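You operate a simulated robot arm through the tools that you are given. There is no shell and no other tool.

Carry out the task below with a simulated two-armed robot. There is one attempt and no reset: what you move stays moved.

## Task
Empty the white jug through the funnel into the Job 95 tin.
Fine: put jug and funnel back and stand the tin on the grey mat. Set down upright: white jug, what you pick out.

The check looks at the end state, three seconds after you hand in, the way a careful person would. Anything else that was tipped, shoved, dropped, spilled or broken makes it a failure.

## Robot
Two 7-joint arms with fingered hands on one trunk that stands fixed in place. Base frame: the origin is at the foot of the trunk, x ahead of it, y to its left, z up; the work surface is at about z = 0.84. Readings come in m, degrees, newtons and seconds.
The left shoulder is at [0.07, 0.162, 1.246], the right one opposite. With the tool pointing down near the work surface each hand reaches from about 0.3 to 0.8 m from the base axis, measured 20 degrees to its own side. Payload 4 kg a hand.
The TCP of each hand is the grasp point between the finger pads, 0.026 m short of the fingertips. In the tool frame z runs along the fingers and y along their closing line. Largest opening 0.132 m; the body of the gripper starts 0.073 m behind the TCP. The gripper is a hand of 4 fingers: y runs from the thumb to the fingers, the wrist lies at [0, 0, -0.224] in the tool frame, and closing takes about 1.5 s.
Orientation is that of the tool frame in the base frame, as a unit quaternion [x, y, z, w]. With the fingers straight down and closing along the base's y, the tool's x points along the base's -x, its y along +y and its z along -z.

## Interface
- The arms move only by the tool drive_tool. It takes "left_rows", "right_rows" or both (then of equal length, played together; a hand with none holds still); each is a list of rows, each a list of 2 entries, a list of its own where there are three numbers: the shift along the base's x, y, z in m, then the turn, a rotation vector about the base's x, y, z in degrees. In form: [[[x, y, z], [ax, ay, az]], ...]. A call has 1 to 20 rows; each row is the pose to reach, as a shift and turn from the pose commanded when the call began. "left_claw" and "right_claw" are, for a hand that has rows, the opening, from 0 (shut) to 1 (fully open), set as the call begins (left out, the last holds). Rows are played at 5 a second. More than 0.05 m and 8.6 degrees between two rows, or a gripper value outside its range, and nothing of the call is played. A pose out of reach is approached as far as the arm can. The call stops where the force on the tool passes 40 N (or 10 N more than at its start, if that is more) or the arm is blocked; 0.2 s more then pass. Each finger travels about 0.045 m/s and halts on what it meets, pressing with about 21 N; the grip force reading is that of the motor and also rises with nothing between the fingers. The clock runs only during rows and for 0.2 s after the last one: add rows that repeat a pose to give the fingers time. It gives the time, the measured TCP pose, the force on the tool (base axes), the opening and the grip force at its end, in the units of the frame above (readings bear some noise), with the torque about the TCP (base axes, N m) and any sound that the robot's microphone picked up.
- Cameras (640 x 400 px; columns grow to the right, rows downward): "scene" is now at [0.1229, -0.0321, 1.4884]; the picture's right is [-0.41, -0.91, 0.00], its down [-0.55, 0.25, -0.80] and it looks along [0.73, -0.33, -0.60] (base axes); focal length 297 px, centre (320, 200). "left" rides on the left gripper at [-0.073, 0.006, -0.094] in its tool frame; the picture's right is [-0.08, -1.00, 0.00], its down [0.78, -0.06, -0.62] and it looks along [0.62, -0.05, 0.79] (tool axes); focal length 230 px, centre (320, 200). "right" rides on the right gripper at [0.073, 0.006, -0.094] in its tool frame; the picture's right is [-0.08, 1.00, 0.00], its down [-0.78, -0.06, -0.62] and it looks along [-0.62, -0.05, 0.79] (tool axes); focal length 230 px, centre (320, 200). There is no depth. A picture from a camera that has moved, and an enlarged one, comes with that camera's place and axes in the base frame and with its lens. The place of the scene camera against the robot may be out by one fixed shift of up to 0.025 m in any direction.
- grab_frame(camera): a new picture of that camera. No time passes.
- move_column(by): slides the trunk up (or, below 0, down) by that many m; the arms and the scene camera ride with it, the base frame stays. It gives what a move gives, with no picture.
- grasp_type(shape, hand): the hand has 4 fingers and takes this shape, open, in about a second: jaw (thumb against the fingers, like two jaws); tri (thumb and two fingers); tip (a fingertip pinch); poke (one finger out to press); point (the index stretched); flat (the hand flat); cup (the hand cupped); fist (a fist). The gripper value then closes the fingers along that shape, each until it touches; the sizes above hold for jaw. It gives what a move gives, with no picture.
- head_to(pan, tilt): turns the head with the scene camera to pan (to the left, within 86 degrees either way) and tilt (down, from -29 to 69), counted from straight ahead of the robot. It gives what a move gives.
- inspect(camera, box): a new picture of the part [left, top, right, bottom] of that camera's present view, enlarged. No time passes.
- hand_in(): hands the job in; it is judged then, once.

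Nothing tells you positions but the pictures and the camera data. Unless the task says otherwise, let go and move clear before handing in.

The tools are called after "Request:" by a JSON object that holds its "name" and its "arguments". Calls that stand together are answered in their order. drive_tool: Moves the arms, as the interface text tells. Its arguments: {"type":"object","properties":{"left_rows":{"type":"array"},"left_claw":{"type":"number"},"right_rows":{"type":"array"},"right_claw":{"type":"number"}},"required":[]} The other tools are called the same way: move_column (by) slides the trunk up or down; grasp_type (shape, hand) gives the hand a shape; head_to (pan, tilt) turns the head that bears the scene camera; grab_frame (camera) takes a picture; inspect (camera, box) takes an enlarged picture of a part of a camera's view; hand_in () hands the job in.

At the start:

```text
time: 0.0
left_eef_pos: [0.5573, -0.0447, 1.1978]
left_tool_rot: [0.0, 1.0, 0.0, 0.0]
left_force: [0.9, 0.8, -0.6]
left_wrist_torque: [0.02, 0.03, -0.02]
left_width: 0.1317
left_grasp_force: 0.1
left_shape: jaw
right_eef_pos: [0.4377, -0.4936, 1.2848]
right_tool_rot: [0.0, 1.0, 0.001, 0.0]
right_force: [0.7, 0.1, -0.5]
right_wrist_torque: [0.01, 0.0, -0.01]
right_width: 0.1319
right_grasp_force: 0.0
right_shape: jaw
trunk travel left (down, up): [-0.725, 0.215]
head pan, tilt: [-24.0, 37.0]
```

scene: 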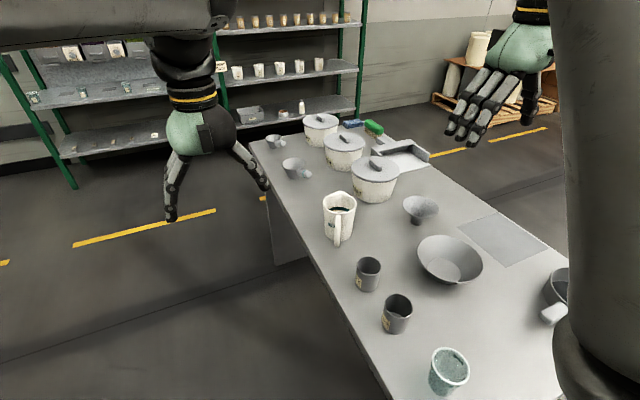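
right: 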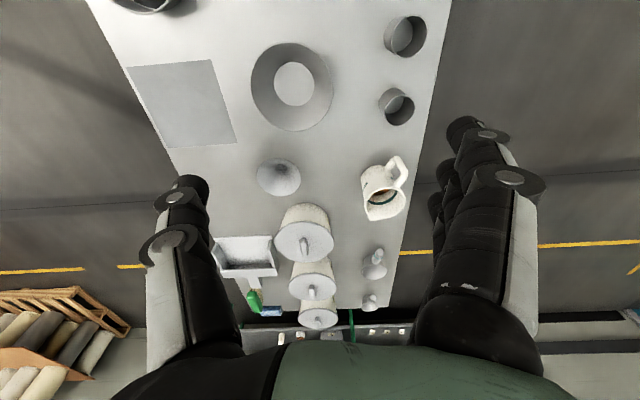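
left: 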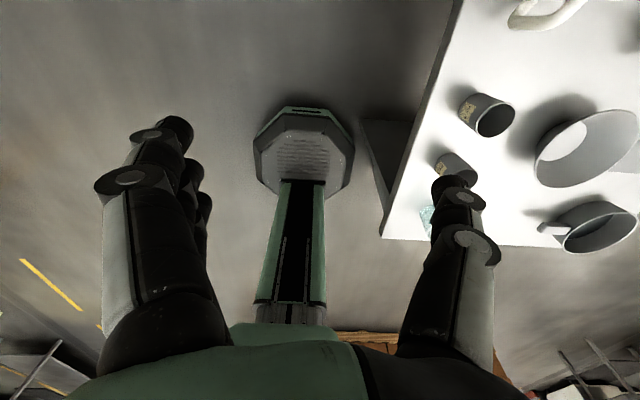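

I see a table to the robot's right with a white jug, a funnel, two grey tins with labels, a bowl and a grey mat. First I will look closer at the tins' labels and everything around them.

Request:
{"name": "inspect", "arguments": {"camera": "scene", "box": [300, 170, 460, 270]}}

Request:
{"name": "inspect", "arguments": {"camera": "scene", "box": [340, 240, 440, 340]}}

Request:
{"name": "inspect", "arguments": {"camera": "scene", "box": [240, 100, 440, 225]}}

Request:
{"name": "inspect", "arguments": {"camera": "left", "box": [420, 0, 640, 240]}}

Request:
{"name": "inspect", "arguments": {"camera": "right", "box": [220, 0, 460, 240]}}

```text
4.00 times, centred on (380, 220) of scene
camera zoom: at [0.1229, -0.0321, 1.4884], right [-0.41, -0.91, 0.0], down [-0.55, 0.25, -0.8], along [0.73, -0.33, -0.6], focal length 1189 px, centre (80, 120)
```

zoom: 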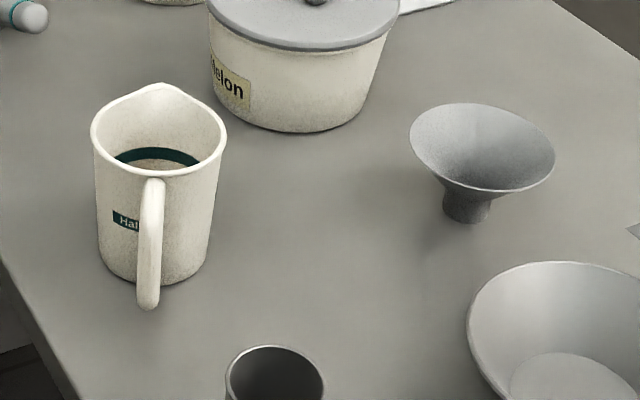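

```text
4.00 times, centred on (390, 290) of scene
camera zoom: at [0.1229, -0.0321, 1.4884], right [-0.41, -0.91, 0.0], down [-0.55, 0.25, -0.8], along [0.73, -0.33, -0.6], focal length 1189 px, centre (40, -160)
```

zoom: 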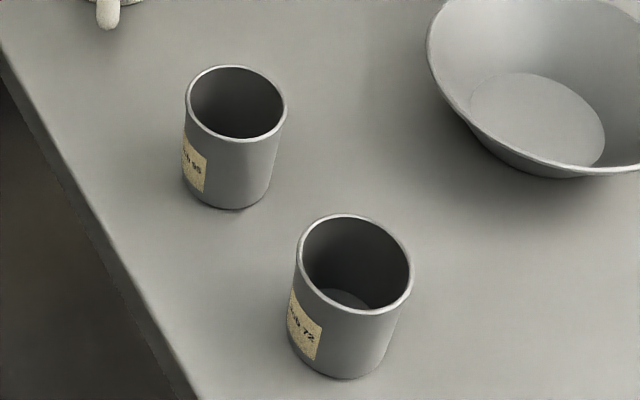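

```text
3.20 times, centred on (340, 162) of scene
camera zoom: at [0.1229, -0.0321, 1.4884], right [-0.41, -0.91, 0.0], down [-0.55, 0.25, -0.8], along [0.73, -0.33, -0.6], focal length 951 px, centre (256, 320)
```

zoom: 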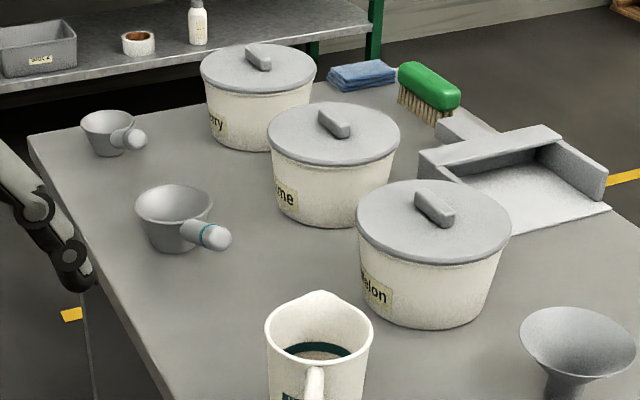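

```text
1.67 times, centred on (530, 120) of left
camera zoom: at [0.6296, -0.0392, 1.2917], right [0.08, -1.0, 0.0], down [-0.78, -0.06, 0.62], along [-0.62, -0.05, -0.79], focal length 384 px, centre (-30, 333)
```

zoom: 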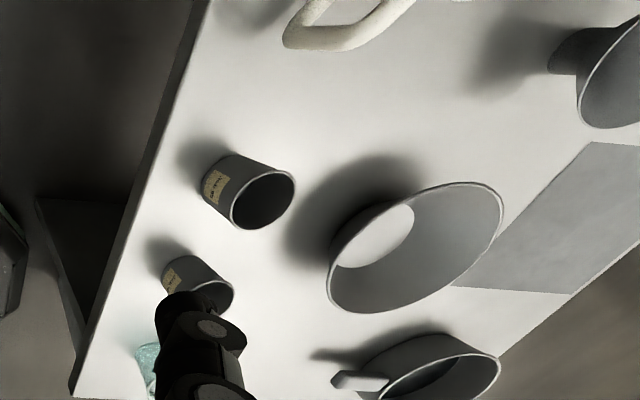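

```text
1.67 times, centred on (340, 120) of right
camera zoom: at [0.3653, -0.4872, 1.3784], right [0.08, 1.0, 0.0], down [0.78, -0.06, 0.62], along [0.61, -0.05, -0.79], focal length 384 px, centre (287, 333)
```

zoom: 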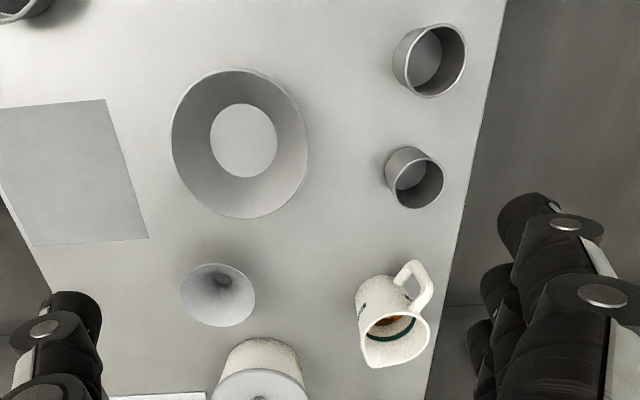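

The tin closest to the jug seems to read "Job 95" and the other "Job 72". I zoom in to verify, and look at the jug and the rest of the table.

Request:
{"name": "inspect", "arguments": {"camera": "scene", "box": [352, 254, 392, 294]}}

Request:
{"name": "inspect", "arguments": {"camera": "scene", "box": [375, 295, 420, 340]}}

Request:
{"name": "inspect", "arguments": {"camera": "left", "box": [430, 80, 520, 200]}}

Request:
{"name": "head_to", "arguments": {"pan": -50, "tilt": 45}}

```text
10.00 times, centred on (372, 274) of scene
camera zoom: at [0.1229, -0.0321, 1.4884], right [-0.41, -0.91, 0.0], down [-0.55, 0.25, -0.8], along [0.73, -0.33, -0.6], focal length 2973 px, centre (-200, -540)
```

zoom: 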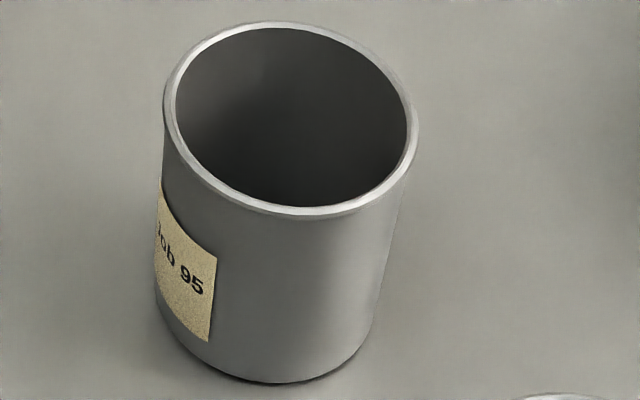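

```text
8.89 times, centred on (398, 318) of scene
camera zoom: at [0.1229, -0.0321, 1.4884], right [-0.41, -0.91, 0.0], down [-0.55, 0.25, -0.8], along [0.73, -0.33, -0.6], focal length 2643 px, centre (-369, -844)
```

zoom: 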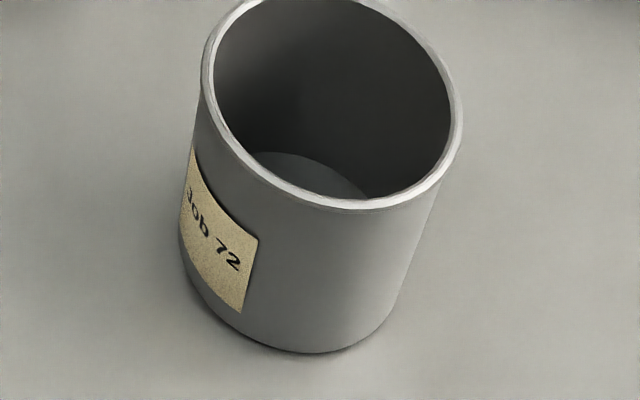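

```text
3.33 times, centred on (475, 140) of left
camera zoom: at [0.6296, -0.0392, 1.2917], right [0.08, -1.0, 0.0], down [-0.78, -0.06, 0.62], along [-0.62, -0.05, -0.79], focal length 767 px, centre (-197, 400)
```

zoom: 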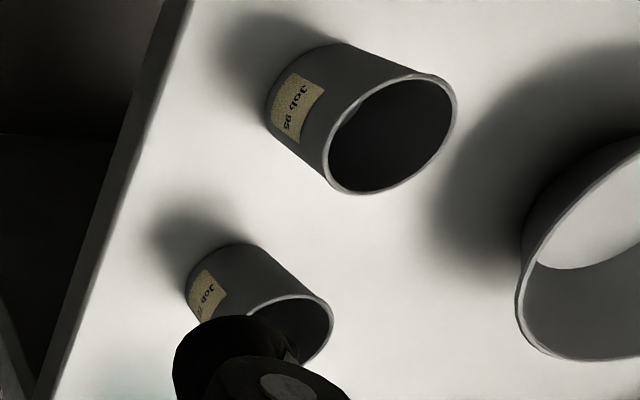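

```text
time: 0.9
left_eef_pos: [0.5573, -0.0458, 1.1969]
left_tool_rot: [0.0, 1.0, 0.0, -0.001]
left_force: [-0.3, -0.2, 0.1]
left_wrist_torque: [-0.02, 0.0, -0.02]
left_width: 0.1315
left_grasp_force: 0.1
left_shape: jaw
right_eef_pos: [0.4367, -0.492, 1.2847]
right_tool_rot: [0.001, 1.0, 0.0, 0.001]
right_force: [-0.4, 0.1, 0.0]
right_wrist_torque: [-0.01, -0.02, -0.01]
right_width: 0.1318
right_grasp_force: 0.1
right_shape: jaw
trunk travel left (down, up): [-0.725, 0.215]
head pan, tilt: [-50.0, 45.0]
```

The Job 95 tin is confirmed as the one next to the jug. Now I look at the scene from the new head direction.

Request:
{"name": "grab_frame", "arguments": {"camera": "scene"}}

Request:
{"name": "inspect", "arguments": {"camera": "right", "box": [240, 140, 420, 260]}}

Request:
{"name": "inspect", "arguments": {"camera": "right", "box": [100, 0, 460, 225]}}

```text
taken
camera scene: at [0.0958, -0.0589, 1.4766], right [-0.77, -0.64, 0.0], down [-0.45, 0.54, -0.71], along [0.45, -0.54, -0.71], focal length 297 px, centre (320, 200)
```

scene: 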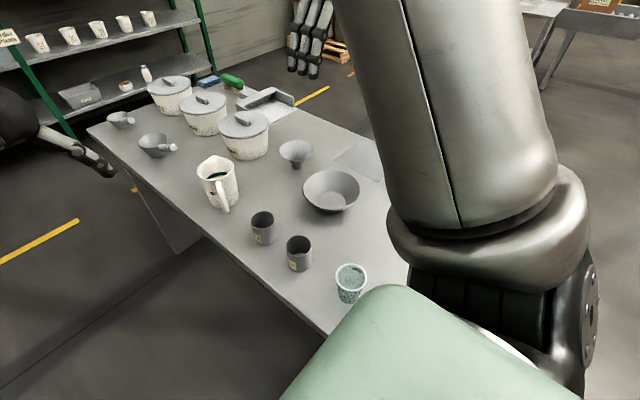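

```text
3.33 times, centred on (330, 200) of right
camera zoom: at [0.3653, -0.4872, 1.3784], right [0.08, 1.0, 0.0], down [0.78, -0.06, 0.62], along [0.61, -0.05, -0.79], focal length 767 px, centre (287, 200)
```

zoom: 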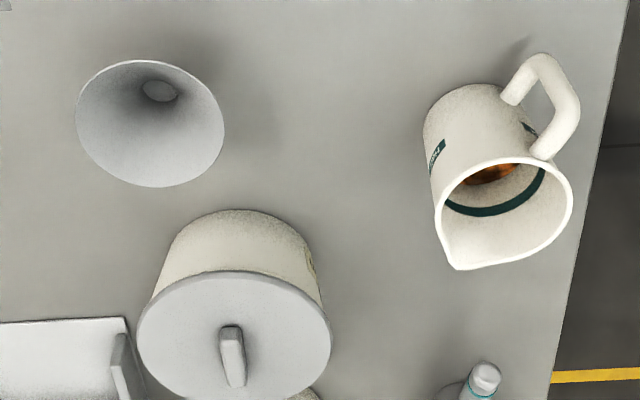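

```text
1.78 times, centred on (280, 112) of right
camera zoom: at [0.3653, -0.4872, 1.3784], right [0.08, 1.0, 0.0], down [0.78, -0.06, 0.62], along [0.61, -0.05, -0.79], focal length 409 px, centre (391, 356)
```

zoom: 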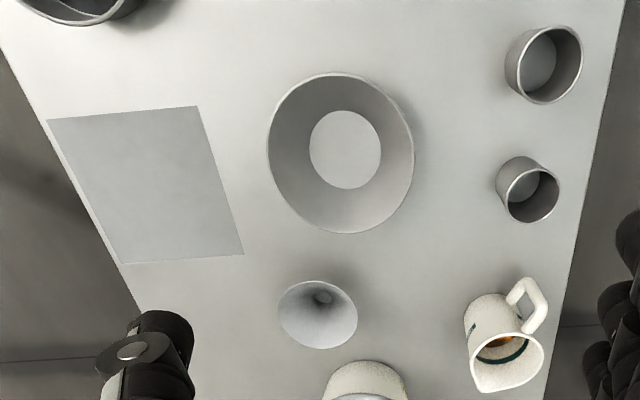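

The funnel stands at about (0.66, -0.63), the jug at about (0.72, -0.37) with its handle toward the robot's left. The Job 95 tin is near (0.52, -0.34), the bowl near (0.47, -0.55), and the mat spans about x 0.41–0.59, y -0.71 to -0.89. I move the right hand forward, high above everything, to look down into the jug and measure more accurately.

Request:
{"name": "drive_tool", "arguments": {"right_rows": [[[0.04, 0.02, 0], [0, 0, 0]], [[0.08, 0.04, 0], [0, 0, 0]], [[0.12, 0.06, 0], [0, 0, 0]], [[0.16, 0.08, 0], [0, 0, 0]], [[0.18, 0.1, 0], [0, 0, 0]], [[0.18, 0.1, 0], [0, 0, 0]]]}}

Request:
{"name": "grab_frame", "arguments": {"camera": "right"}}

Request:
{"name": "inspect", "arguments": {"camera": "right", "box": [240, 60, 400, 160]}}

```text
time: 2.3
left_eef_pos: [0.5568, -0.0444, 1.1981]
left_tool_rot: [0.0, 1.0, 0.0, 0.0]
left_force: [0.0, -0.4, 0.0]
left_wrist_torque: [0.01, 0.03, 0.0]
left_width: 0.1318
left_grasp_force: 0.0
left_shape: jaw
right_eef_pos: [0.5803, -0.4046, 1.287]
right_tool_rot: [0.001, 1.0, 0.0, 0.001]
right_force: [0.2, 0.2, 0.6]
right_wrist_torque: [0.0, 0.01, -0.02]
right_width: 0.1317
right_grasp_force: 0.0
right_shape: jaw
right hand out of reach, approached as far as the arm can: row 4, 5, 6
trunk travel left (down, up): [-0.725, 0.215]
head pan, tilt: [-50.0, 45.0]
```

```text
taken
camera right: at [0.5081, -0.3995, 1.3808], right [0.08, 1.0, 0.0], down [0.78, -0.06, 0.62], along [0.62, -0.05, -0.79], focal length 230 px, centre (320, 200)
```

right: 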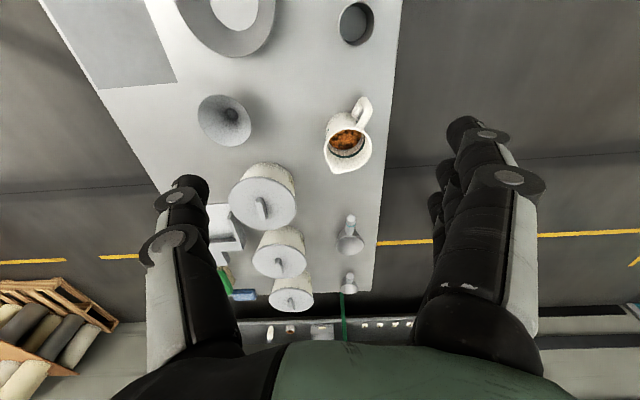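

```text
4.00 times, centred on (320, 110) of right
camera zoom: at [0.5081, -0.3995, 1.3808], right [0.08, 1.0, 0.0], down [0.78, -0.06, 0.62], along [0.62, -0.05, -0.79], focal length 920 px, centre (320, 560)
```

zoom: 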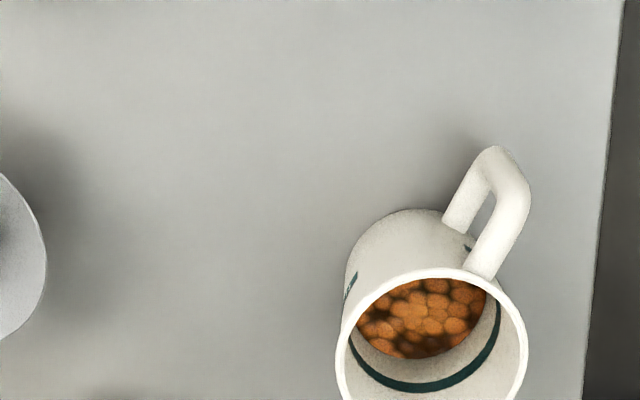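

The jug holds orange beads about a centimetre across, filled low. I measure the funnel, jug and tin from this camera.

Request:
{"name": "inspect", "arguments": {"camera": "right", "box": [160, 60, 320, 160]}}

Request:
{"name": "inspect", "arguments": {"camera": "right", "box": [280, 0, 440, 100]}}

Request:
{"name": "inspect", "arguments": {"camera": "right", "box": [280, 80, 440, 180]}}

```text
4.00 times, centred on (240, 110) of right
camera zoom: at [0.5081, -0.3995, 1.3808], right [0.08, 1.0, 0.0], down [0.78, -0.06, 0.62], along [0.62, -0.05, -0.79], focal length 920 px, centre (640, 560)
```

zoom: 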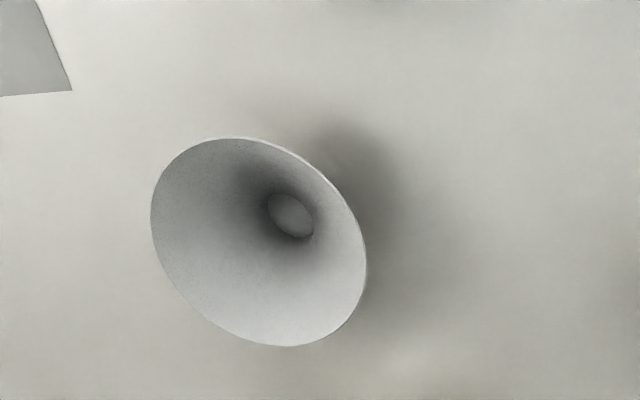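

```text
4.00 times, centred on (360, 50) of right
camera zoom: at [0.5081, -0.3995, 1.3808], right [0.08, 1.0, 0.0], down [0.78, -0.06, 0.62], along [0.62, -0.05, -0.79], focal length 920 px, centre (160, 800)
```

zoom: 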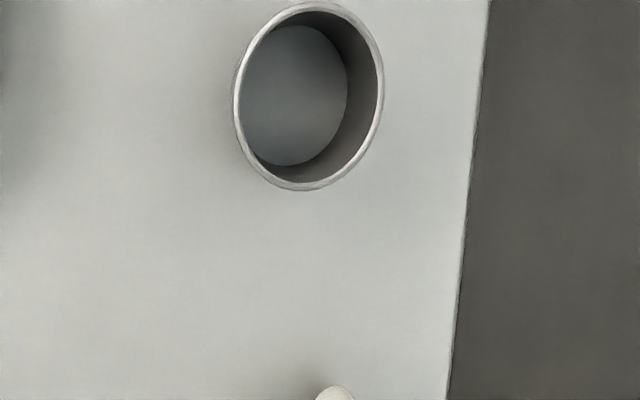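

```text
4.00 times, centred on (360, 130) of right
camera zoom: at [0.5081, -0.3995, 1.3808], right [0.08, 1.0, 0.0], down [0.78, -0.06, 0.62], along [0.62, -0.05, -0.79], focal length 920 px, centre (160, 480)
```

zoom: 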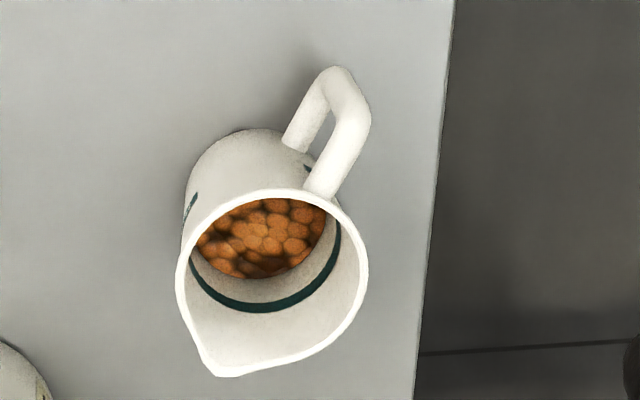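

The jug centre is (0.715, -0.361), rim at z≈0.965, with the handle toward the robot and left (150°). The funnel centre is (0.659, -0.609), rim at z≈0.907, about 0.115 across; the Job 95 tin is at (0.520, -0.341). Before planning the pour I check, in free air, which wrist orientations the right arm can take, starting by drawing the hand back and yawing it.

Request:
{"name": "drive_tool", "arguments": {"right_rows": [[[-0.04, 0, 0], [0, 0, 0]], [[-0.08, 0, -0.02], [0, 0, 0]], [[-0.12, 0, -0.04], [0, 0, 0]], [[-0.16, 0, -0.06], [0, 0, 0]], [[-0.16, 0, -0.06], [0, 0, -8]], [[-0.16, 0, -0.06], [0, 0, -16]], [[-0.16, 0, -0.06], [0, 0, -24]], [[-0.16, 0, -0.06], [0, 0, -32]], [[-0.16, 0, -0.06], [0, 0, -40]], [[-0.16, 0, -0.06], [0, 0, -48]], [[-0.16, 0, -0.06], [0, 0, -56]], [[-0.16, 0, -0.06], [0, 0, -64]], [[-0.16, 0, -0.06], [0, 0, -72]], [[-0.16, 0, -0.06], [0, 0, -80]], [[-0.16, 0, -0.06], [0, 0, -88]]]}}

Request:
{"name": "grab_frame", "arguments": {"camera": "right"}}

Request:
{"name": "grab_frame", "arguments": {"camera": "scene"}}

```text
time: 5.5
left_eef_pos: [0.5527, -0.0461, 1.1992]
left_tool_rot: [0.001, 1.0, 0.0, 0.002]
left_force: [-1.0, -0.5, 0.9]
left_wrist_torque: [0.02, 0.01, 0.01]
left_width: 0.1317
left_grasp_force: 0.2
left_shape: jaw
right_eef_pos: [0.4183, -0.4032, 1.2294]
right_tool_rot: [0.695, 0.719, 0.0, 0.002]
right_force: [-1.1, 0.0, -0.2]
right_wrist_torque: [-0.01, -0.04, 0.0]
right_width: 0.1318
right_grasp_force: 0.2
right_shape: jaw
trunk travel left (down, up): [-0.725, 0.215]
head pan, tilt: [-50.0, 45.0]
```

```text
taken
camera right: at [0.4208, -0.3313, 1.3223], right [1.0, -0.04, 0.0], down [-0.04, -0.79, 0.62], along [-0.03, -0.62, -0.79], focal length 230 px, centre (320, 200)
```

right: 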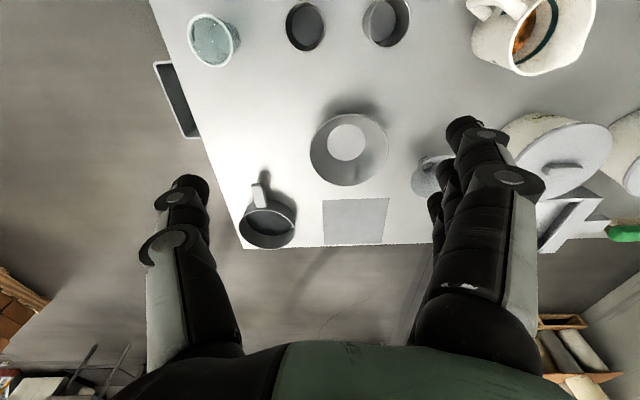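

```text
taken
camera scene: at [0.0917, -0.0594, 1.4769], right [-0.77, -0.64, 0.0], down [-0.45, 0.54, -0.71], along [0.46, -0.54, -0.71], focal length 297 px, centre (320, 200)
```

scene: 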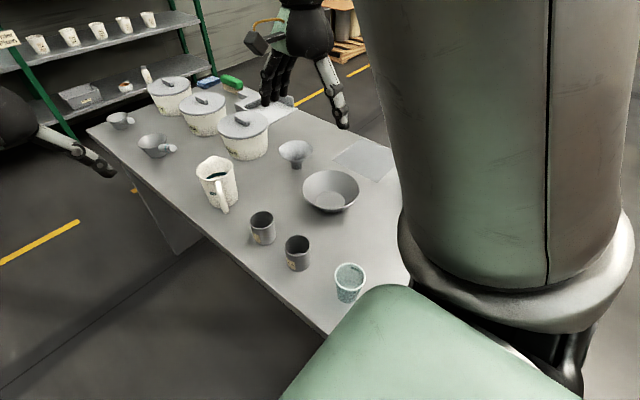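

Yawing works so far. I continue to -180° so that, once pitched up, the wrist camera would sit above the hand.

Request:
{"name": "drive_tool", "arguments": {"right_rows": [[[0, 0, 0], [0, 0, -8]], [[0, 0, 0], [0, 0, -16]], [[0, 0, 0], [0, 0, -24]], [[0, 0, 0], [0, 0, -32]], [[0, 0, 0], [0, 0, -40]], [[0, 0, 0], [0, 0, -48]], [[0, 0, 0], [0, 0, -56]], [[0, 0, 0], [0, 0, -64]], [[0, 0, 0], [0, 0, -72]], [[0, 0, 0], [0, 0, -80]], [[0, 0, 0], [0, 0, -88]]]}}

Request:
{"name": "grab_frame", "arguments": {"camera": "right"}}

Request:
{"name": "grab_frame", "arguments": {"camera": "scene"}}

```text
time: 7.9
left_eef_pos: [0.5539, -0.037, 1.2]
left_tool_rot: [0.0, 1.0, -0.003, 0.001]
left_force: [-0.7, 1.2, 1.0]
left_wrist_torque: [-0.1, -0.12, -0.02]
left_width: 0.1319
left_grasp_force: 0.1
left_shape: jaw
right_eef_pos: [0.4854, -0.4142, 1.3701]
right_tool_rot: [0.999, 0.038, -0.01, -0.004]
right_force: [3.2, 1.7, -7.1]
right_wrist_torque: [-0.12, 0.34, 0.01]
right_width: 0.1319
right_grasp_force: 0.0
right_shape: jaw
right hand out of reach, approached as far as the arm can: row 2, 3, 4, 5, 6, 7, 8, 9, 10, 11
trunk travel left (down, up): [-0.725, 0.215]
head pan, tilt: [-50.0, 45.0]
```

```text
taken
camera right: at [0.5613, -0.4154, 1.4624], right [0.0, -1.0, -0.01], down [-0.78, 0.0, 0.63], along [-0.63, 0.01, -0.78], focal length 230 px, centre (320, 200)
```

right: 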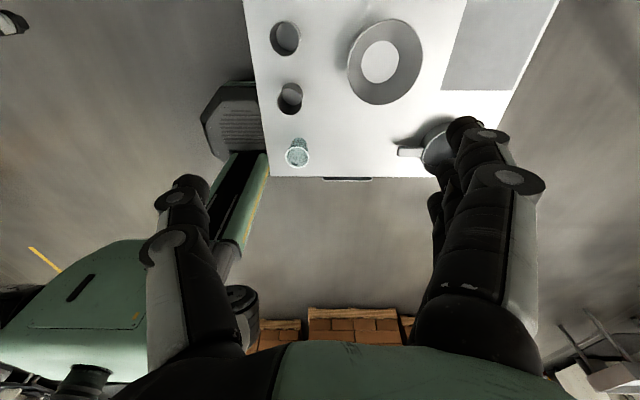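

```text
taken
camera scene: at [0.0914, -0.0501, 1.4773], right [-0.77, -0.64, 0.0], down [-0.45, 0.54, -0.71], along [0.46, -0.55, -0.7], focal length 297 px, centre (320, 200)
```

scene: 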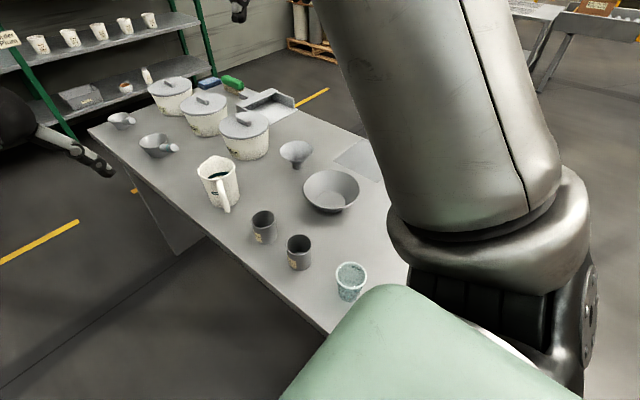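

The yaw reached -176° but pushed the hand off position, so top-down in that yaw is near a limit. I now pitch the hand up toward horizontal from here to see whether the camera-up horizontal pose is comfortable.

Request:
{"name": "drive_tool", "arguments": {"right_rows": [[[0.01, 0, 0], [0, -8, 0]], [[0.02, 0, 0], [0, -16, 0]], [[0.03, 0, 0], [0, -24, 0]], [[0.04, 0, 0], [0, -32, 0]], [[0.05, 0, 0], [0, -40, 0]], [[0.06, 0, 0], [0, -48, 0]], [[0.07, 0, 0], [0, -56, 0]], [[0.08, 0, 0], [0, -64, 0]], [[0.09, 0, 0], [0, -72, 0]], [[0.1, 0, 0], [0, -80, 0]], [[0.1, 0, 0], [0, -88, 0]], [[0.1, 0, 0], [0, -88, 0]]]}}

Request:
{"name": "grab_frame", "arguments": {"camera": "right"}}

Request:
{"name": "grab_frame", "arguments": {"camera": "scene"}}

```text
time: 10.5
left_eef_pos: [0.5562, -0.0454, 1.1972]
left_tool_rot: [0.001, 1.0, 0.0, -0.001]
left_force: [-1.0, -1.1, 0.3]
left_wrist_torque: [-0.03, -0.02, -0.02]
left_width: 0.1318
left_grasp_force: 0.1
left_shape: jaw
right_eef_pos: [0.57, -0.5454, 1.534]
right_tool_rot: [0.934, 0.011, 0.353, 0.061]
right_force: [0.4, 0.7, -0.3]
right_wrist_torque: [0.02, -0.03, 0.0]
right_width: 0.1321
right_grasp_force: 0.0
right_shape: jaw
right hand out of reach, approached as far as the arm can: row 1, 2, 3, 4, 5, 6, 7, 8, 9, 10, 11, 12
trunk travel left (down, up): [-0.725, 0.215]
head pan, tilt: [-50.0, 45.0]
```

```text
taken
camera right: at [0.5638, -0.5368, 1.6512], right [-0.08, -0.99, 0.07], down [-0.99, 0.08, -0.06], along [0.06, -0.07, -1.0], focal length 230 px, centre (320, 200)
```

right: 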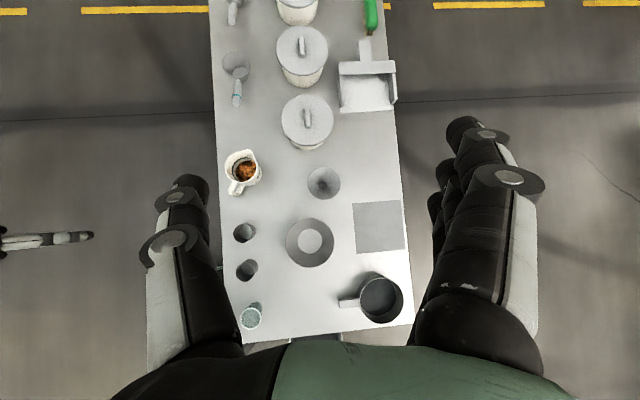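

```text
taken
camera scene: at [0.0956, -0.059, 1.4766], right [-0.77, -0.64, 0.0], down [-0.45, 0.54, -0.71], along [0.45, -0.54, -0.71], focal length 297 px, centre (320, 200)
```

scene: 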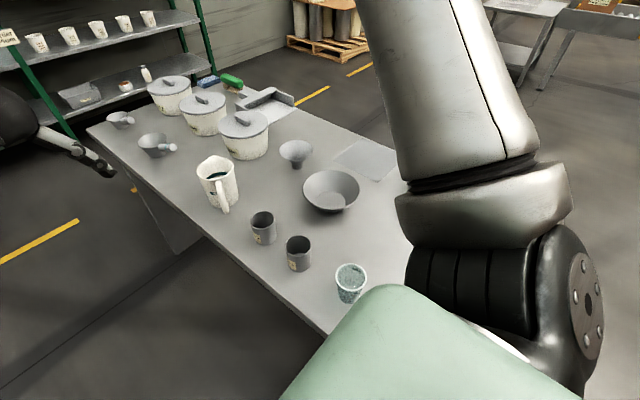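

That pose ran into wrist limits, so the camera-up direction is not usable; the overhead view confirms the mat centre near (0.50, -0.80). I unwind back to the starting hand orientation.

Request:
{"name": "drive_tool", "arguments": {"right_rows": [[[-0.015, 0.015, -0.03], [0, 8, 0]], [[-0.03, 0.03, -0.06], [0, 16, 0]], [[-0.045, 0.045, -0.09], [0, 24, 0]], [[-0.06, 0.06, -0.12], [0, 32, 0]], [[-0.075, 0.075, -0.15], [0, 40, 0]], [[-0.09, 0.09, -0.18], [0, 42, 0]]]}}

Request:
{"name": "drive_tool", "arguments": {"right_rows": [[[0, 0, 0], [0, 0, 8]], [[0, 0, 0], [0, 0, 16]], [[0, 0, 0], [0, 0, 24]], [[0, 0, 0], [0, 0, 32]], [[0, 0, 0], [0, 0, 40]], [[0, 0, 0], [0, 0, 48]], [[0, 0, 0], [0, 0, 56]], [[0, 0, 0], [0, 0, 64]], [[0, 0, 0], [0, 0, 72]], [[0, 0, 0], [0, 0, 80]], [[0, 0, 0], [0, 0, 88]]]}}

```text
time: 11.9
left_eef_pos: [0.5562, -0.0448, 1.1979]
left_tool_rot: [0.0, 1.0, 0.0, -0.001]
left_force: [0.4, 0.5, -0.4]
left_wrist_torque: [-0.02, 0.0, 0.0]
left_width: 0.132
left_grasp_force: 0.0
left_shape: jaw
right_eef_pos: [0.4847, -0.4625, 1.3801]
right_tool_rot: [0.998, 0.032, -0.009, 0.051]
right_force: [-0.6, -0.5, 0.2]
right_wrist_torque: [-0.04, -0.01, 0.0]
right_width: 0.1321
right_grasp_force: 0.1
right_shape: jaw
right hand out of reach, approached as far as the arm can: row 1, 2, 3, 4, 5, 6
trunk travel left (down, up): [-0.725, 0.215]
head pan, tilt: [-50.0, 45.0]
```

```text
time: 14.3
left_eef_pos: [0.5561, -0.0451, 1.1974]
left_tool_rot: [0.0, 1.0, 0.0, 0.0]
left_force: [0.1, -0.6, 0.9]
left_wrist_torque: [0.01, -0.02, 0.0]
left_width: 0.1318
left_grasp_force: 0.0
left_shape: jaw
right_eef_pos: [0.4921, -0.4667, 1.3992]
right_tool_rot: [0.695, 0.717, 0.032, 0.04]
right_force: [0.4, 0.6, -0.1]
right_wrist_torque: [0.01, 0.01, -0.01]
right_width: 0.132
right_grasp_force: 0.1
right_shape: jaw
right hand out of reach, approached as far as the arm can: row 1, 2, 3, 4, 5, 6, 7, 8, 9, 10, 11
trunk travel left (down, up): [-0.725, 0.215]
head pan, tilt: [-50.0, 45.0]
```

Still a bit high for this arm; I bring it down and back while yawing to the original orientation.

Request:
{"name": "drive_tool", "arguments": {"right_rows": [[[-0.015, 0, -0.03], [0, 0, 0]], [[-0.03, 0, -0.06], [0, 0, 0]], [[-0.045, 0, -0.09], [0, 0, 0]], [[-0.06, 0, -0.12], [0, 0, 0]], [[-0.07, 0, -0.16], [0, 0, 0]], [[-0.07, 0, -0.2], [0, 0, 0]], [[-0.07, 0, -0.2], [0, 0, 8]], [[-0.07, 0, -0.2], [0, 0, 16]], [[-0.07, 0, -0.2], [0, 0, 24]], [[-0.07, 0, -0.2], [0, 0, 32]], [[-0.07, 0, -0.2], [0, 0, 40]], [[-0.07, 0, -0.2], [0, 0, 48]], [[-0.07, 0, -0.2], [0, 0, 48]]]}}

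```text
time: 17.1
left_eef_pos: [0.5565, -0.0446, 1.1972]
left_tool_rot: [0.0, 1.0, 0.0, 0.0]
left_force: [-0.5, -0.4, 0.5]
left_wrist_torque: [-0.01, -0.03, 0.0]
left_width: 0.1318
left_grasp_force: 0.0
left_shape: jaw
right_eef_pos: [0.5125, -0.5417, 1.326]
right_tool_rot: [0.343, 0.938, 0.047, 0.024]
right_force: [0.0, -0.1, -0.1]
right_wrist_torque: [-0.01, -0.02, -0.02]
right_width: 0.1319
right_grasp_force: 0.0
right_shape: jaw
right hand out of reach, approached as far as the arm can: row 1, 2, 3, 4, 5, 6, 7, 8, 9, 10, 11, 12, 13
trunk travel left (down, up): [-0.725, 0.215]
head pan, tilt: [-50.0, 45.0]
```

The arm seems to be in an awkward configuration; let me look at it before moving further.

Request:
{"name": "head_to", "arguments": {"pan": -70, "tilt": 15}}

Request:
{"name": "grab_frame", "arguments": {"camera": "scene"}}

Request:
{"name": "grab_frame", "arguments": {"camera": "left"}}

Request:
{"name": "grab_frame", "arguments": {"camera": "right"}}

```text
time: 18.1
left_eef_pos: [0.5571, -0.0464, 1.1975]
left_tool_rot: [0.0, 1.0, 0.0, -0.001]
left_force: [-0.4, 0.2, 0.2]
left_wrist_torque: [-0.01, 0.01, 0.01]
left_width: 0.1318
left_grasp_force: 0.2
left_shape: jaw
right_eef_pos: [0.5133, -0.5437, 1.3265]
right_tool_rot: [0.344, 0.937, 0.048, 0.024]
right_force: [-0.4, 0.4, -0.8]
right_wrist_torque: [-0.01, 0.0, 0.03]
right_width: 0.1319
right_grasp_force: 0.0
right_shape: jaw
trunk travel left (down, up): [-0.725, 0.215]
head pan, tilt: [-70.0, 15.0]
```

```text
taken
camera scene: at [0.0758, -0.0846, 1.5233], right [-0.94, -0.34, 0.0], down [-0.09, 0.24, -0.97], along [0.33, -0.91, -0.26], focal length 297 px, centre (320, 200)
```

scene: 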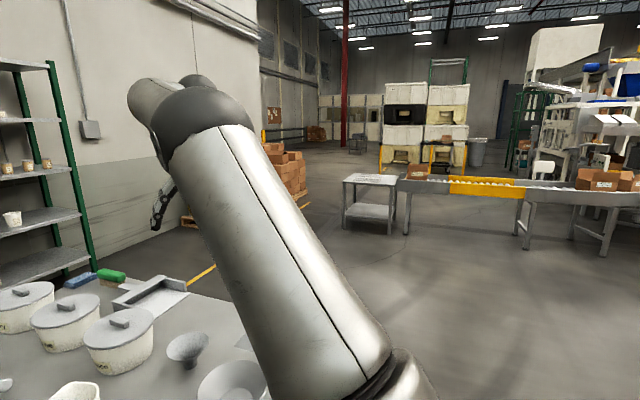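

```text
taken
camera left: at [0.6298, -0.0394, 1.2916], right [0.08, -1.0, 0.0], down [-0.78, -0.06, 0.62], along [-0.62, -0.05, -0.79], focal length 230 px, centre (320, 200)
```

left: 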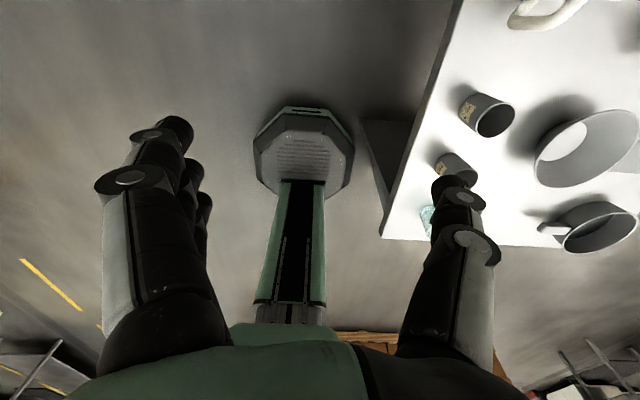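

```text
taken
camera right: at [0.4544, -0.4982, 1.4184], right [0.7, 0.71, 0.1], down [0.51, -0.6, 0.62], along [0.5, -0.38, -0.78], focal length 230 px, centre (320, 200)
```

right: 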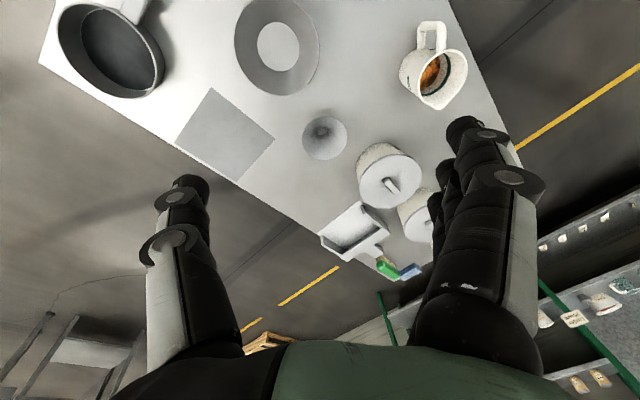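

The elbow is high and the arm is stretched out. I move the hand back toward the robot, down and toward the start orientation in small steps.

Request:
{"name": "drive_tool", "arguments": {"right_rows": [[[-0.02, 0.01, -0.01], [0, 0, 5]], [[-0.04, 0.02, -0.02], [0, 0, 10]], [[-0.06, 0.03, -0.03], [0, 0, 15]], [[-0.08, 0.04, -0.04], [0, 0, 20]], [[-0.08, 0.04, -0.04], [0, 0, 28]], [[-0.08, 0.04, -0.04], [0, 0, 36]], [[-0.08, 0.05, -0.04], [0, 0, 40]], [[-0.08, 0.05, -0.04], [0, 0, 40]]]}}

```text
time: 19.9
left_eef_pos: [0.557, -0.044, 1.1966]
left_tool_rot: [0.0, 1.0, 0.0, 0.001]
left_force: [-0.7, -0.6, -0.1]
left_wrist_torque: [0.0, 0.01, -0.02]
left_width: 0.132
left_grasp_force: 0.0
left_shape: jaw
right_eef_pos: [0.4537, -0.5221, 1.3404]
right_tool_rot: [0.002, 0.999, 0.053, 0.005]
right_force: [0.3, 1.2, 0.2]
right_wrist_torque: [0.01, -0.01, 0.02]
right_width: 0.1319
right_grasp_force: 0.0
right_shape: jaw
right hand out of reach, approached as far as the arm can: row 1, 2, 3, 4, 5, 6, 7, 8
trunk travel left (down, up): [-0.725, 0.215]
head pan, tilt: [-70.0, 15.0]
```

Nearly back. One more correction toward the starting pose and level orientation.

Request:
{"name": "drive_tool", "arguments": {"right_rows": [[[0, 0.01, -0.02], [-3, 0, 0]], [[-0.01, 0.02, -0.04], [-6, 0, 0]], [[-0.02, 0.03, -0.06], [-6, 0, 0]], [[-0.03, 0.03, -0.08], [-6, 0, 0]], [[-0.03, 0.03, -0.1], [-6, 0, 0]], [[-0.03, 0.03, -0.1], [-6, 0, 0]]]}}

Request:
{"name": "grab_frame", "arguments": {"camera": "scene"}}

```text
time: 21.2
left_eef_pos: [0.5572, -0.0454, 1.1969]
left_tool_rot: [0.0, 1.0, 0.001, 0.0]
left_force: [0.2, -0.5, 0.5]
left_wrist_torque: [-0.03, -0.02, 0.01]
left_width: 0.132
left_grasp_force: 0.0
left_shape: jaw
right_eef_pos: [0.4693, -0.5293, 1.3523]
right_tool_rot: [0.002, 1.0, 0.001, 0.006]
right_force: [-0.2, -0.1, 0.4]
right_wrist_torque: [0.01, 0.01, 0.0]
right_width: 0.1319
right_grasp_force: 0.0
right_shape: jaw
right hand out of reach, approached as far as the arm can: row 1, 2, 3, 4, 5, 6
trunk travel left (down, up): [-0.725, 0.215]
head pan, tilt: [-70.0, 15.0]
```

```text
taken
camera scene: at [0.0752, -0.0845, 1.5234], right [-0.94, -0.34, 0.0], down [-0.09, 0.24, -0.97], along [0.33, -0.91, -0.26], focal length 297 px, centre (320, 200)
```

scene: 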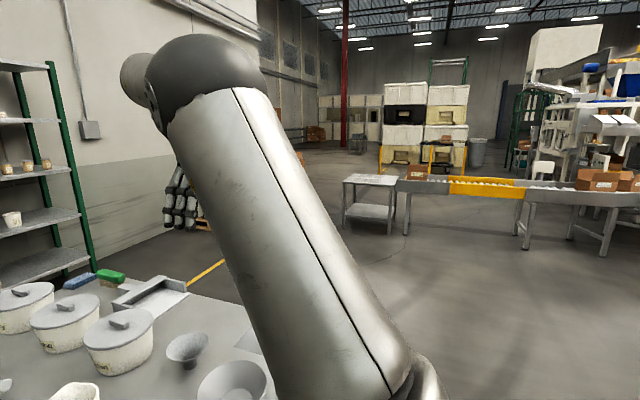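

The hand orientation is back but the elbow stayed up (the upper arm points nearly straight up). I try to bring it down by moving forward and down at constant distance from the shoulder, well above the table objects.

Request:
{"name": "drive_tool", "arguments": {"right_rows": [[[0.02, 0, -0.03], [0, 0, 0]], [[0.04, 0, -0.06], [0, 0, 0]], [[0.06, 0, -0.09], [0, 0, 0]], [[0.08, 0, -0.12], [0, 0, 0]], [[0.08, 0, -0.15], [0, 0, 0]], [[0.08, 0, -0.18], [0, 0, 0]], [[0.08, 0, -0.18], [0, 0, 0]], [[0.08, 0, -0.18], [0, 0, 0]]]}}

Request:
{"name": "grab_frame", "arguments": {"camera": "scene"}}

```text
time: 23.1
left_eef_pos: [0.5565, -0.0457, 1.1966]
left_tool_rot: [0.0, 1.0, 0.0, 0.0]
left_force: [-0.3, 0.1, -0.1]
left_wrist_torque: [-0.01, -0.03, -0.01]
left_width: 0.1319
left_grasp_force: 0.0
left_shape: jaw
right_eef_pos: [0.6004, -0.5597, 1.1955]
right_tool_rot: [0.003, 1.0, 0.0, 0.007]
right_force: [-0.2, -0.5, -0.8]
right_wrist_torque: [0.0, 0.0, -0.03]
right_width: 0.132
right_grasp_force: 0.0
right_shape: jaw
right hand out of reach, approached as far as the arm can: row 1, 2, 3, 4, 5, 6, 7, 8
trunk travel left (down, up): [-0.725, 0.215]
head pan, tilt: [-70.0, 15.0]
```

```text
taken
camera scene: at [0.075, -0.0843, 1.5235], right [-0.94, -0.34, 0.0], down [-0.09, 0.24, -0.97], along [0.33, -0.91, -0.26], focal length 297 px, centre (320, 200)
```

scene: 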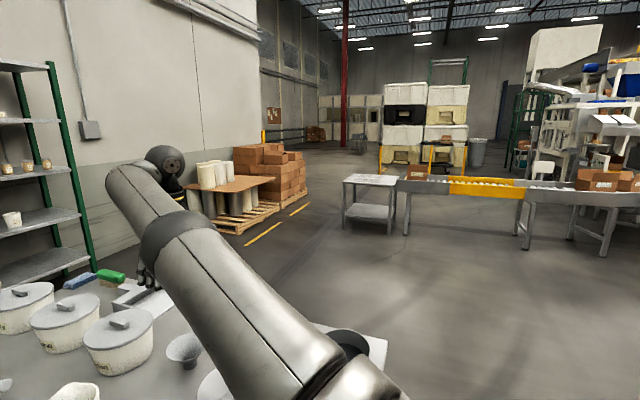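

The arm is almost straight now, which frees the elbow. I tilt the hand so the fingers point down-left while retracting, to pull the elbow out to the right and down.

Request:
{"name": "drive_tool", "arguments": {"right_rows": [[[0, 0, 0], [8, 0, 0]], [[0, 0, 0], [16, 0, 0]], [[0, 0, 0], [24, 0, 0]], [[-0.02, 0.0, 0], [32, 0, 0]], [[-0.04, 0.0, 0], [40, 0, 0]], [[-0.07, 0.0, 0], [45, 0, 0]], [[-0.1, 0.0, 0], [45, 0, 0]], [[-0.13, 0.0, 0], [45, 0, 0]], [[-0.13, 0.0, 0], [45, 0, 0]]]}}

Request:
{"name": "grab_frame", "arguments": {"camera": "scene"}}

```text
time: 25.1
left_eef_pos: [0.5567, -0.0455, 1.197]
left_tool_rot: [0.0, 1.0, 0.0, 0.0]
left_force: [0.8, 0.6, 0.2]
left_wrist_torque: [-0.01, -0.01, 0.02]
left_width: 0.1318
left_grasp_force: 0.2
left_shape: jaw
right_eef_pos: [0.3991, -0.5659, 1.2105]
right_tool_rot: [0.005, 0.924, 0.382, 0.006]
right_force: [0.0, 0.6, 0.2]
right_wrist_torque: [-0.03, -0.03, -0.04]
right_width: 0.1323
right_grasp_force: 0.1
right_shape: jaw
right hand out of reach, approached as far as the arm can: row 1, 2, 3, 4, 5, 6, 7, 8, 9
trunk travel left (down, up): [-0.725, 0.215]
head pan, tilt: [-70.0, 15.0]
```

```text
taken
camera scene: at [0.0752, -0.085, 1.5234], right [-0.94, -0.34, 0.0], down [-0.09, 0.24, -0.97], along [0.33, -0.91, -0.26], focal length 297 px, centre (320, 200)
```

scene: 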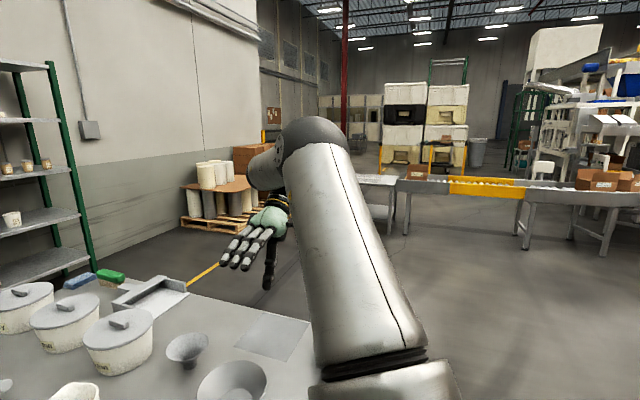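

Progress: the elbow is now flexed. I return the hand to straight down here.

Request:
{"name": "drive_tool", "arguments": {"right_rows": [[[0, 0, 0], [0, 0, 0]], [[0, 0.01, 0], [-8, 0, 0]], [[0, 0.02, 0], [-16, 0, 0]], [[0.01, 0.03, 0], [-24, 0, 0]], [[0.02, 0.04, 0], [-32, 0, 0]], [[0.03, 0.05, 0], [-40, 0, 0]], [[0.03, 0.06, 0], [-44.8, 0, 0]], [[0.03, 0.07, 0], [-44.8, 0, 0]], [[0.03, 0.07, 0], [-44.8, 0, 0]]]}}

Request:
{"name": "grab_frame", "arguments": {"camera": "scene"}}

```text
time: 27.1
left_eef_pos: [0.5576, -0.0449, 1.1973]
left_tool_rot: [0.0, 1.0, -0.001, 0.001]
left_force: [-0.9, 0.2, 0.7]
left_wrist_torque: [-0.01, 0.01, 0.01]
left_width: 0.1321
left_grasp_force: 0.0
left_shape: jaw
right_eef_pos: [0.5026, -0.5712, 1.305]
right_tool_rot: [0.003, 1.0, 0.003, 0.006]
right_force: [-1.0, 0.2, -0.1]
right_wrist_torque: [-0.02, 0.02, -0.03]
right_width: 0.1318
right_grasp_force: 0.1
right_shape: jaw
right hand out of reach, approached as far as the arm can: row 3, 4, 5, 6, 7, 8, 9
trunk travel left (down, up): [-0.725, 0.215]
head pan, tilt: [-70.0, 15.0]
```

```text
taken
camera scene: at [0.0756, -0.0842, 1.5234], right [-0.94, -0.34, 0.0], down [-0.09, 0.24, -0.97], along [0.33, -0.91, -0.26], focal length 297 px, centre (320, 200)
```

scene: 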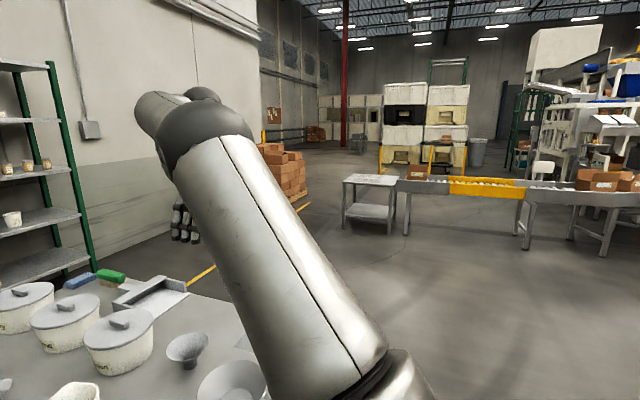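

The arm differs from the start only by the elbow being higher and more inward. I try yawing the hand the other way (+) while asking for the start position, which should let the elbow drop outward.

Request:
{"name": "drive_tool", "arguments": {"right_rows": [[[0, 0, 0], [0, 0, 8]], [[0, 0, 0], [0, 0, 16]], [[0, 0, 0], [0, 0, 24]], [[0, 0, 0], [0, 0, 32]], [[0, 0, 0], [0, 0, 40]], [[0, 0, 0], [0, 0, 48]], [[0, 0, 0], [0, 0, 56]], [[0, 0, 0], [0, 0, 64]], [[0, 0, 0], [0, 0, 72]], [[0, 0, 0], [0, 0, 72]]]}}

Request:
{"name": "grab_frame", "arguments": {"camera": "scene"}}

```text
time: 29.2
left_eef_pos: [0.5566, -0.0457, 1.1974]
left_tool_rot: [0.0, 1.0, 0.0, 0.0]
left_force: [-0.7, 0.5, -0.5]
left_wrist_torque: [-0.02, 0.0, -0.02]
left_width: 0.1318
left_grasp_force: 0.1
left_shape: jaw
right_eef_pos: [0.4979, -0.5722, 1.3019]
right_tool_rot: [-0.586, 0.81, 0.006, 0.005]
right_force: [1.2, -0.4, -0.1]
right_wrist_torque: [-0.06, 0.0, 0.0]
right_width: 0.1321
right_grasp_force: 0.0
right_shape: jaw
trunk travel left (down, up): [-0.725, 0.215]
head pan, tilt: [-70.0, 15.0]
```

```text
taken
camera scene: at [0.0755, -0.0845, 1.5234], right [-0.94, -0.34, 0.0], down [-0.09, 0.24, -0.97], along [0.33, -0.91, -0.26], focal length 297 px, centre (320, 200)
```

scene: 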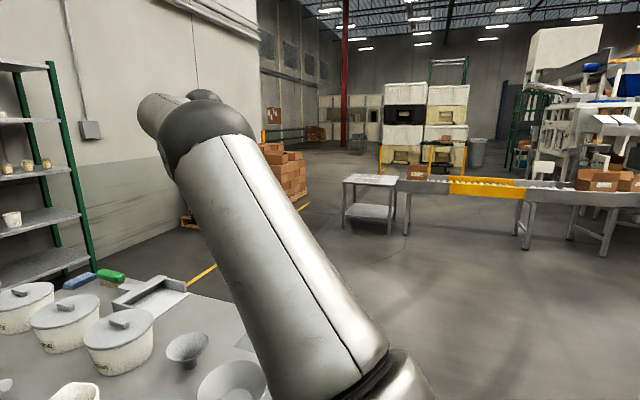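

No limit flagged here. I now ask for a lower, closer position with this yaw.

Request:
{"name": "drive_tool", "arguments": {"right_rows": [[[-0.01, 0.01, -0.02], [0, 0, 0]], [[-0.02, 0.02, -0.04], [0, 0, 0]], [[-0.03, 0.04, -0.06], [0, 0, 0]], [[-0.04, 0.06, -0.08], [0, 0, 0]], [[-0.05, 0.08, -0.1], [0, 0, 0]], [[-0.05, 0.08, -0.1], [0, 0, 0]]]}}

Request:
{"name": "grab_frame", "arguments": {"camera": "scene"}}

```text
time: 30.6
left_eef_pos: [0.557, -0.0452, 1.1957]
left_tool_rot: [0.0, 1.0, 0.0, -0.001]
left_force: [0.0, -0.7, 0.9]
left_wrist_torque: [0.02, -0.03, 0.0]
left_width: 0.1316
left_grasp_force: 0.1
left_shape: jaw
right_eef_pos: [0.5319, -0.548, 1.2875]
right_tool_rot: [-0.585, 0.811, 0.009, 0.005]
right_force: [-0.7, -0.8, -1.1]
right_wrist_torque: [0.01, -0.05, 0.0]
right_width: 0.1321
right_grasp_force: 0.0
right_shape: jaw
right hand out of reach, approached as far as the arm can: row 1, 2, 3, 4, 5, 6
trunk travel left (down, up): [-0.725, 0.215]
head pan, tilt: [-70.0, 15.0]
```

```text
taken
camera scene: at [0.0763, -0.0844, 1.5234], right [-0.94, -0.34, 0.0], down [-0.09, 0.24, -0.97], along [0.33, -0.91, -0.26], focal length 297 px, centre (320, 200)
```

scene: 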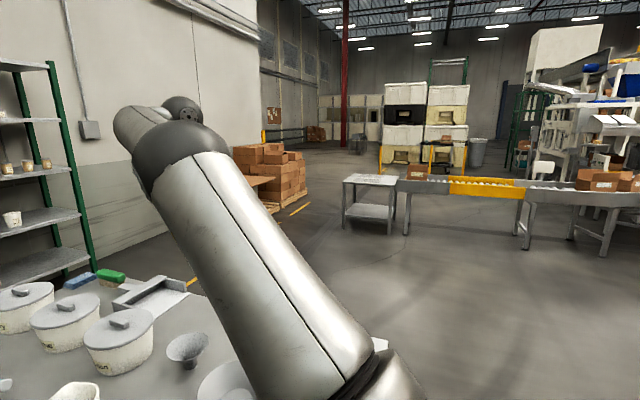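

Retracting is blocked by the raised upper arm. Going low with the arm extended should take the shoulder off its limit, so I go forward-down to about z=1.05 (still well above funnel and bowl), then will retract there.

Request:
{"name": "drive_tool", "arguments": {"right_rows": [[[0.01, 0.0, -0.03], [0, 0, -8]], [[0.02, 0.01, -0.06], [0, 0, -16]], [[0.03, 0.02, -0.09], [0, 0, -24]], [[0.04, 0.03, -0.12], [0, 0, -32]], [[0.05, 0.04, -0.15], [0, 0, -40]], [[0.05, 0.05, -0.18], [0, 0, -48]], [[0.05, 0.05, -0.21], [0, 0, -56]], [[0.05, 0.05, -0.23], [0, 0, -64]], [[0.05, 0.05, -0.23], [0, 0, -72]], [[0.05, 0.05, -0.23], [0, 0, -72]]]}}

Request:
{"name": "grab_frame", "arguments": {"camera": "scene"}}

```text
time: 32.9
left_eef_pos: [0.5561, -0.045, 1.1977]
left_tool_rot: [-0.001, 1.0, 0.001, 0.0]
left_force: [0.6, -0.7, -0.3]
left_wrist_torque: [-0.02, -0.02, 0.01]
left_width: 0.1318
left_grasp_force: 0.2
left_shape: jaw
right_eef_pos: [0.615, -0.5585, 1.1223]
right_tool_rot: [0.003, 0.999, -0.034, -0.025]
right_force: [-0.3, -0.2, 0.8]
right_wrist_torque: [0.0, 0.02, -0.04]
right_width: 0.1319
right_grasp_force: 0.0
right_shape: jaw
right hand out of reach, approached as far as the arm can: row 1, 2, 3, 4, 5, 6, 7, 8, 9, 10
trunk travel left (down, up): [-0.725, 0.215]
head pan, tilt: [-70.0, 15.0]
```

```text
taken
camera scene: at [0.0755, -0.0849, 1.5234], right [-0.94, -0.34, 0.0], down [-0.09, 0.24, -0.97], along [0.33, -0.91, -0.26], focal length 297 px, centre (320, 200)
```

scene: 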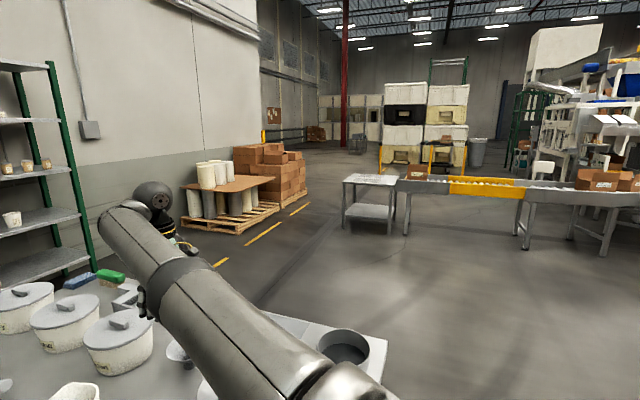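

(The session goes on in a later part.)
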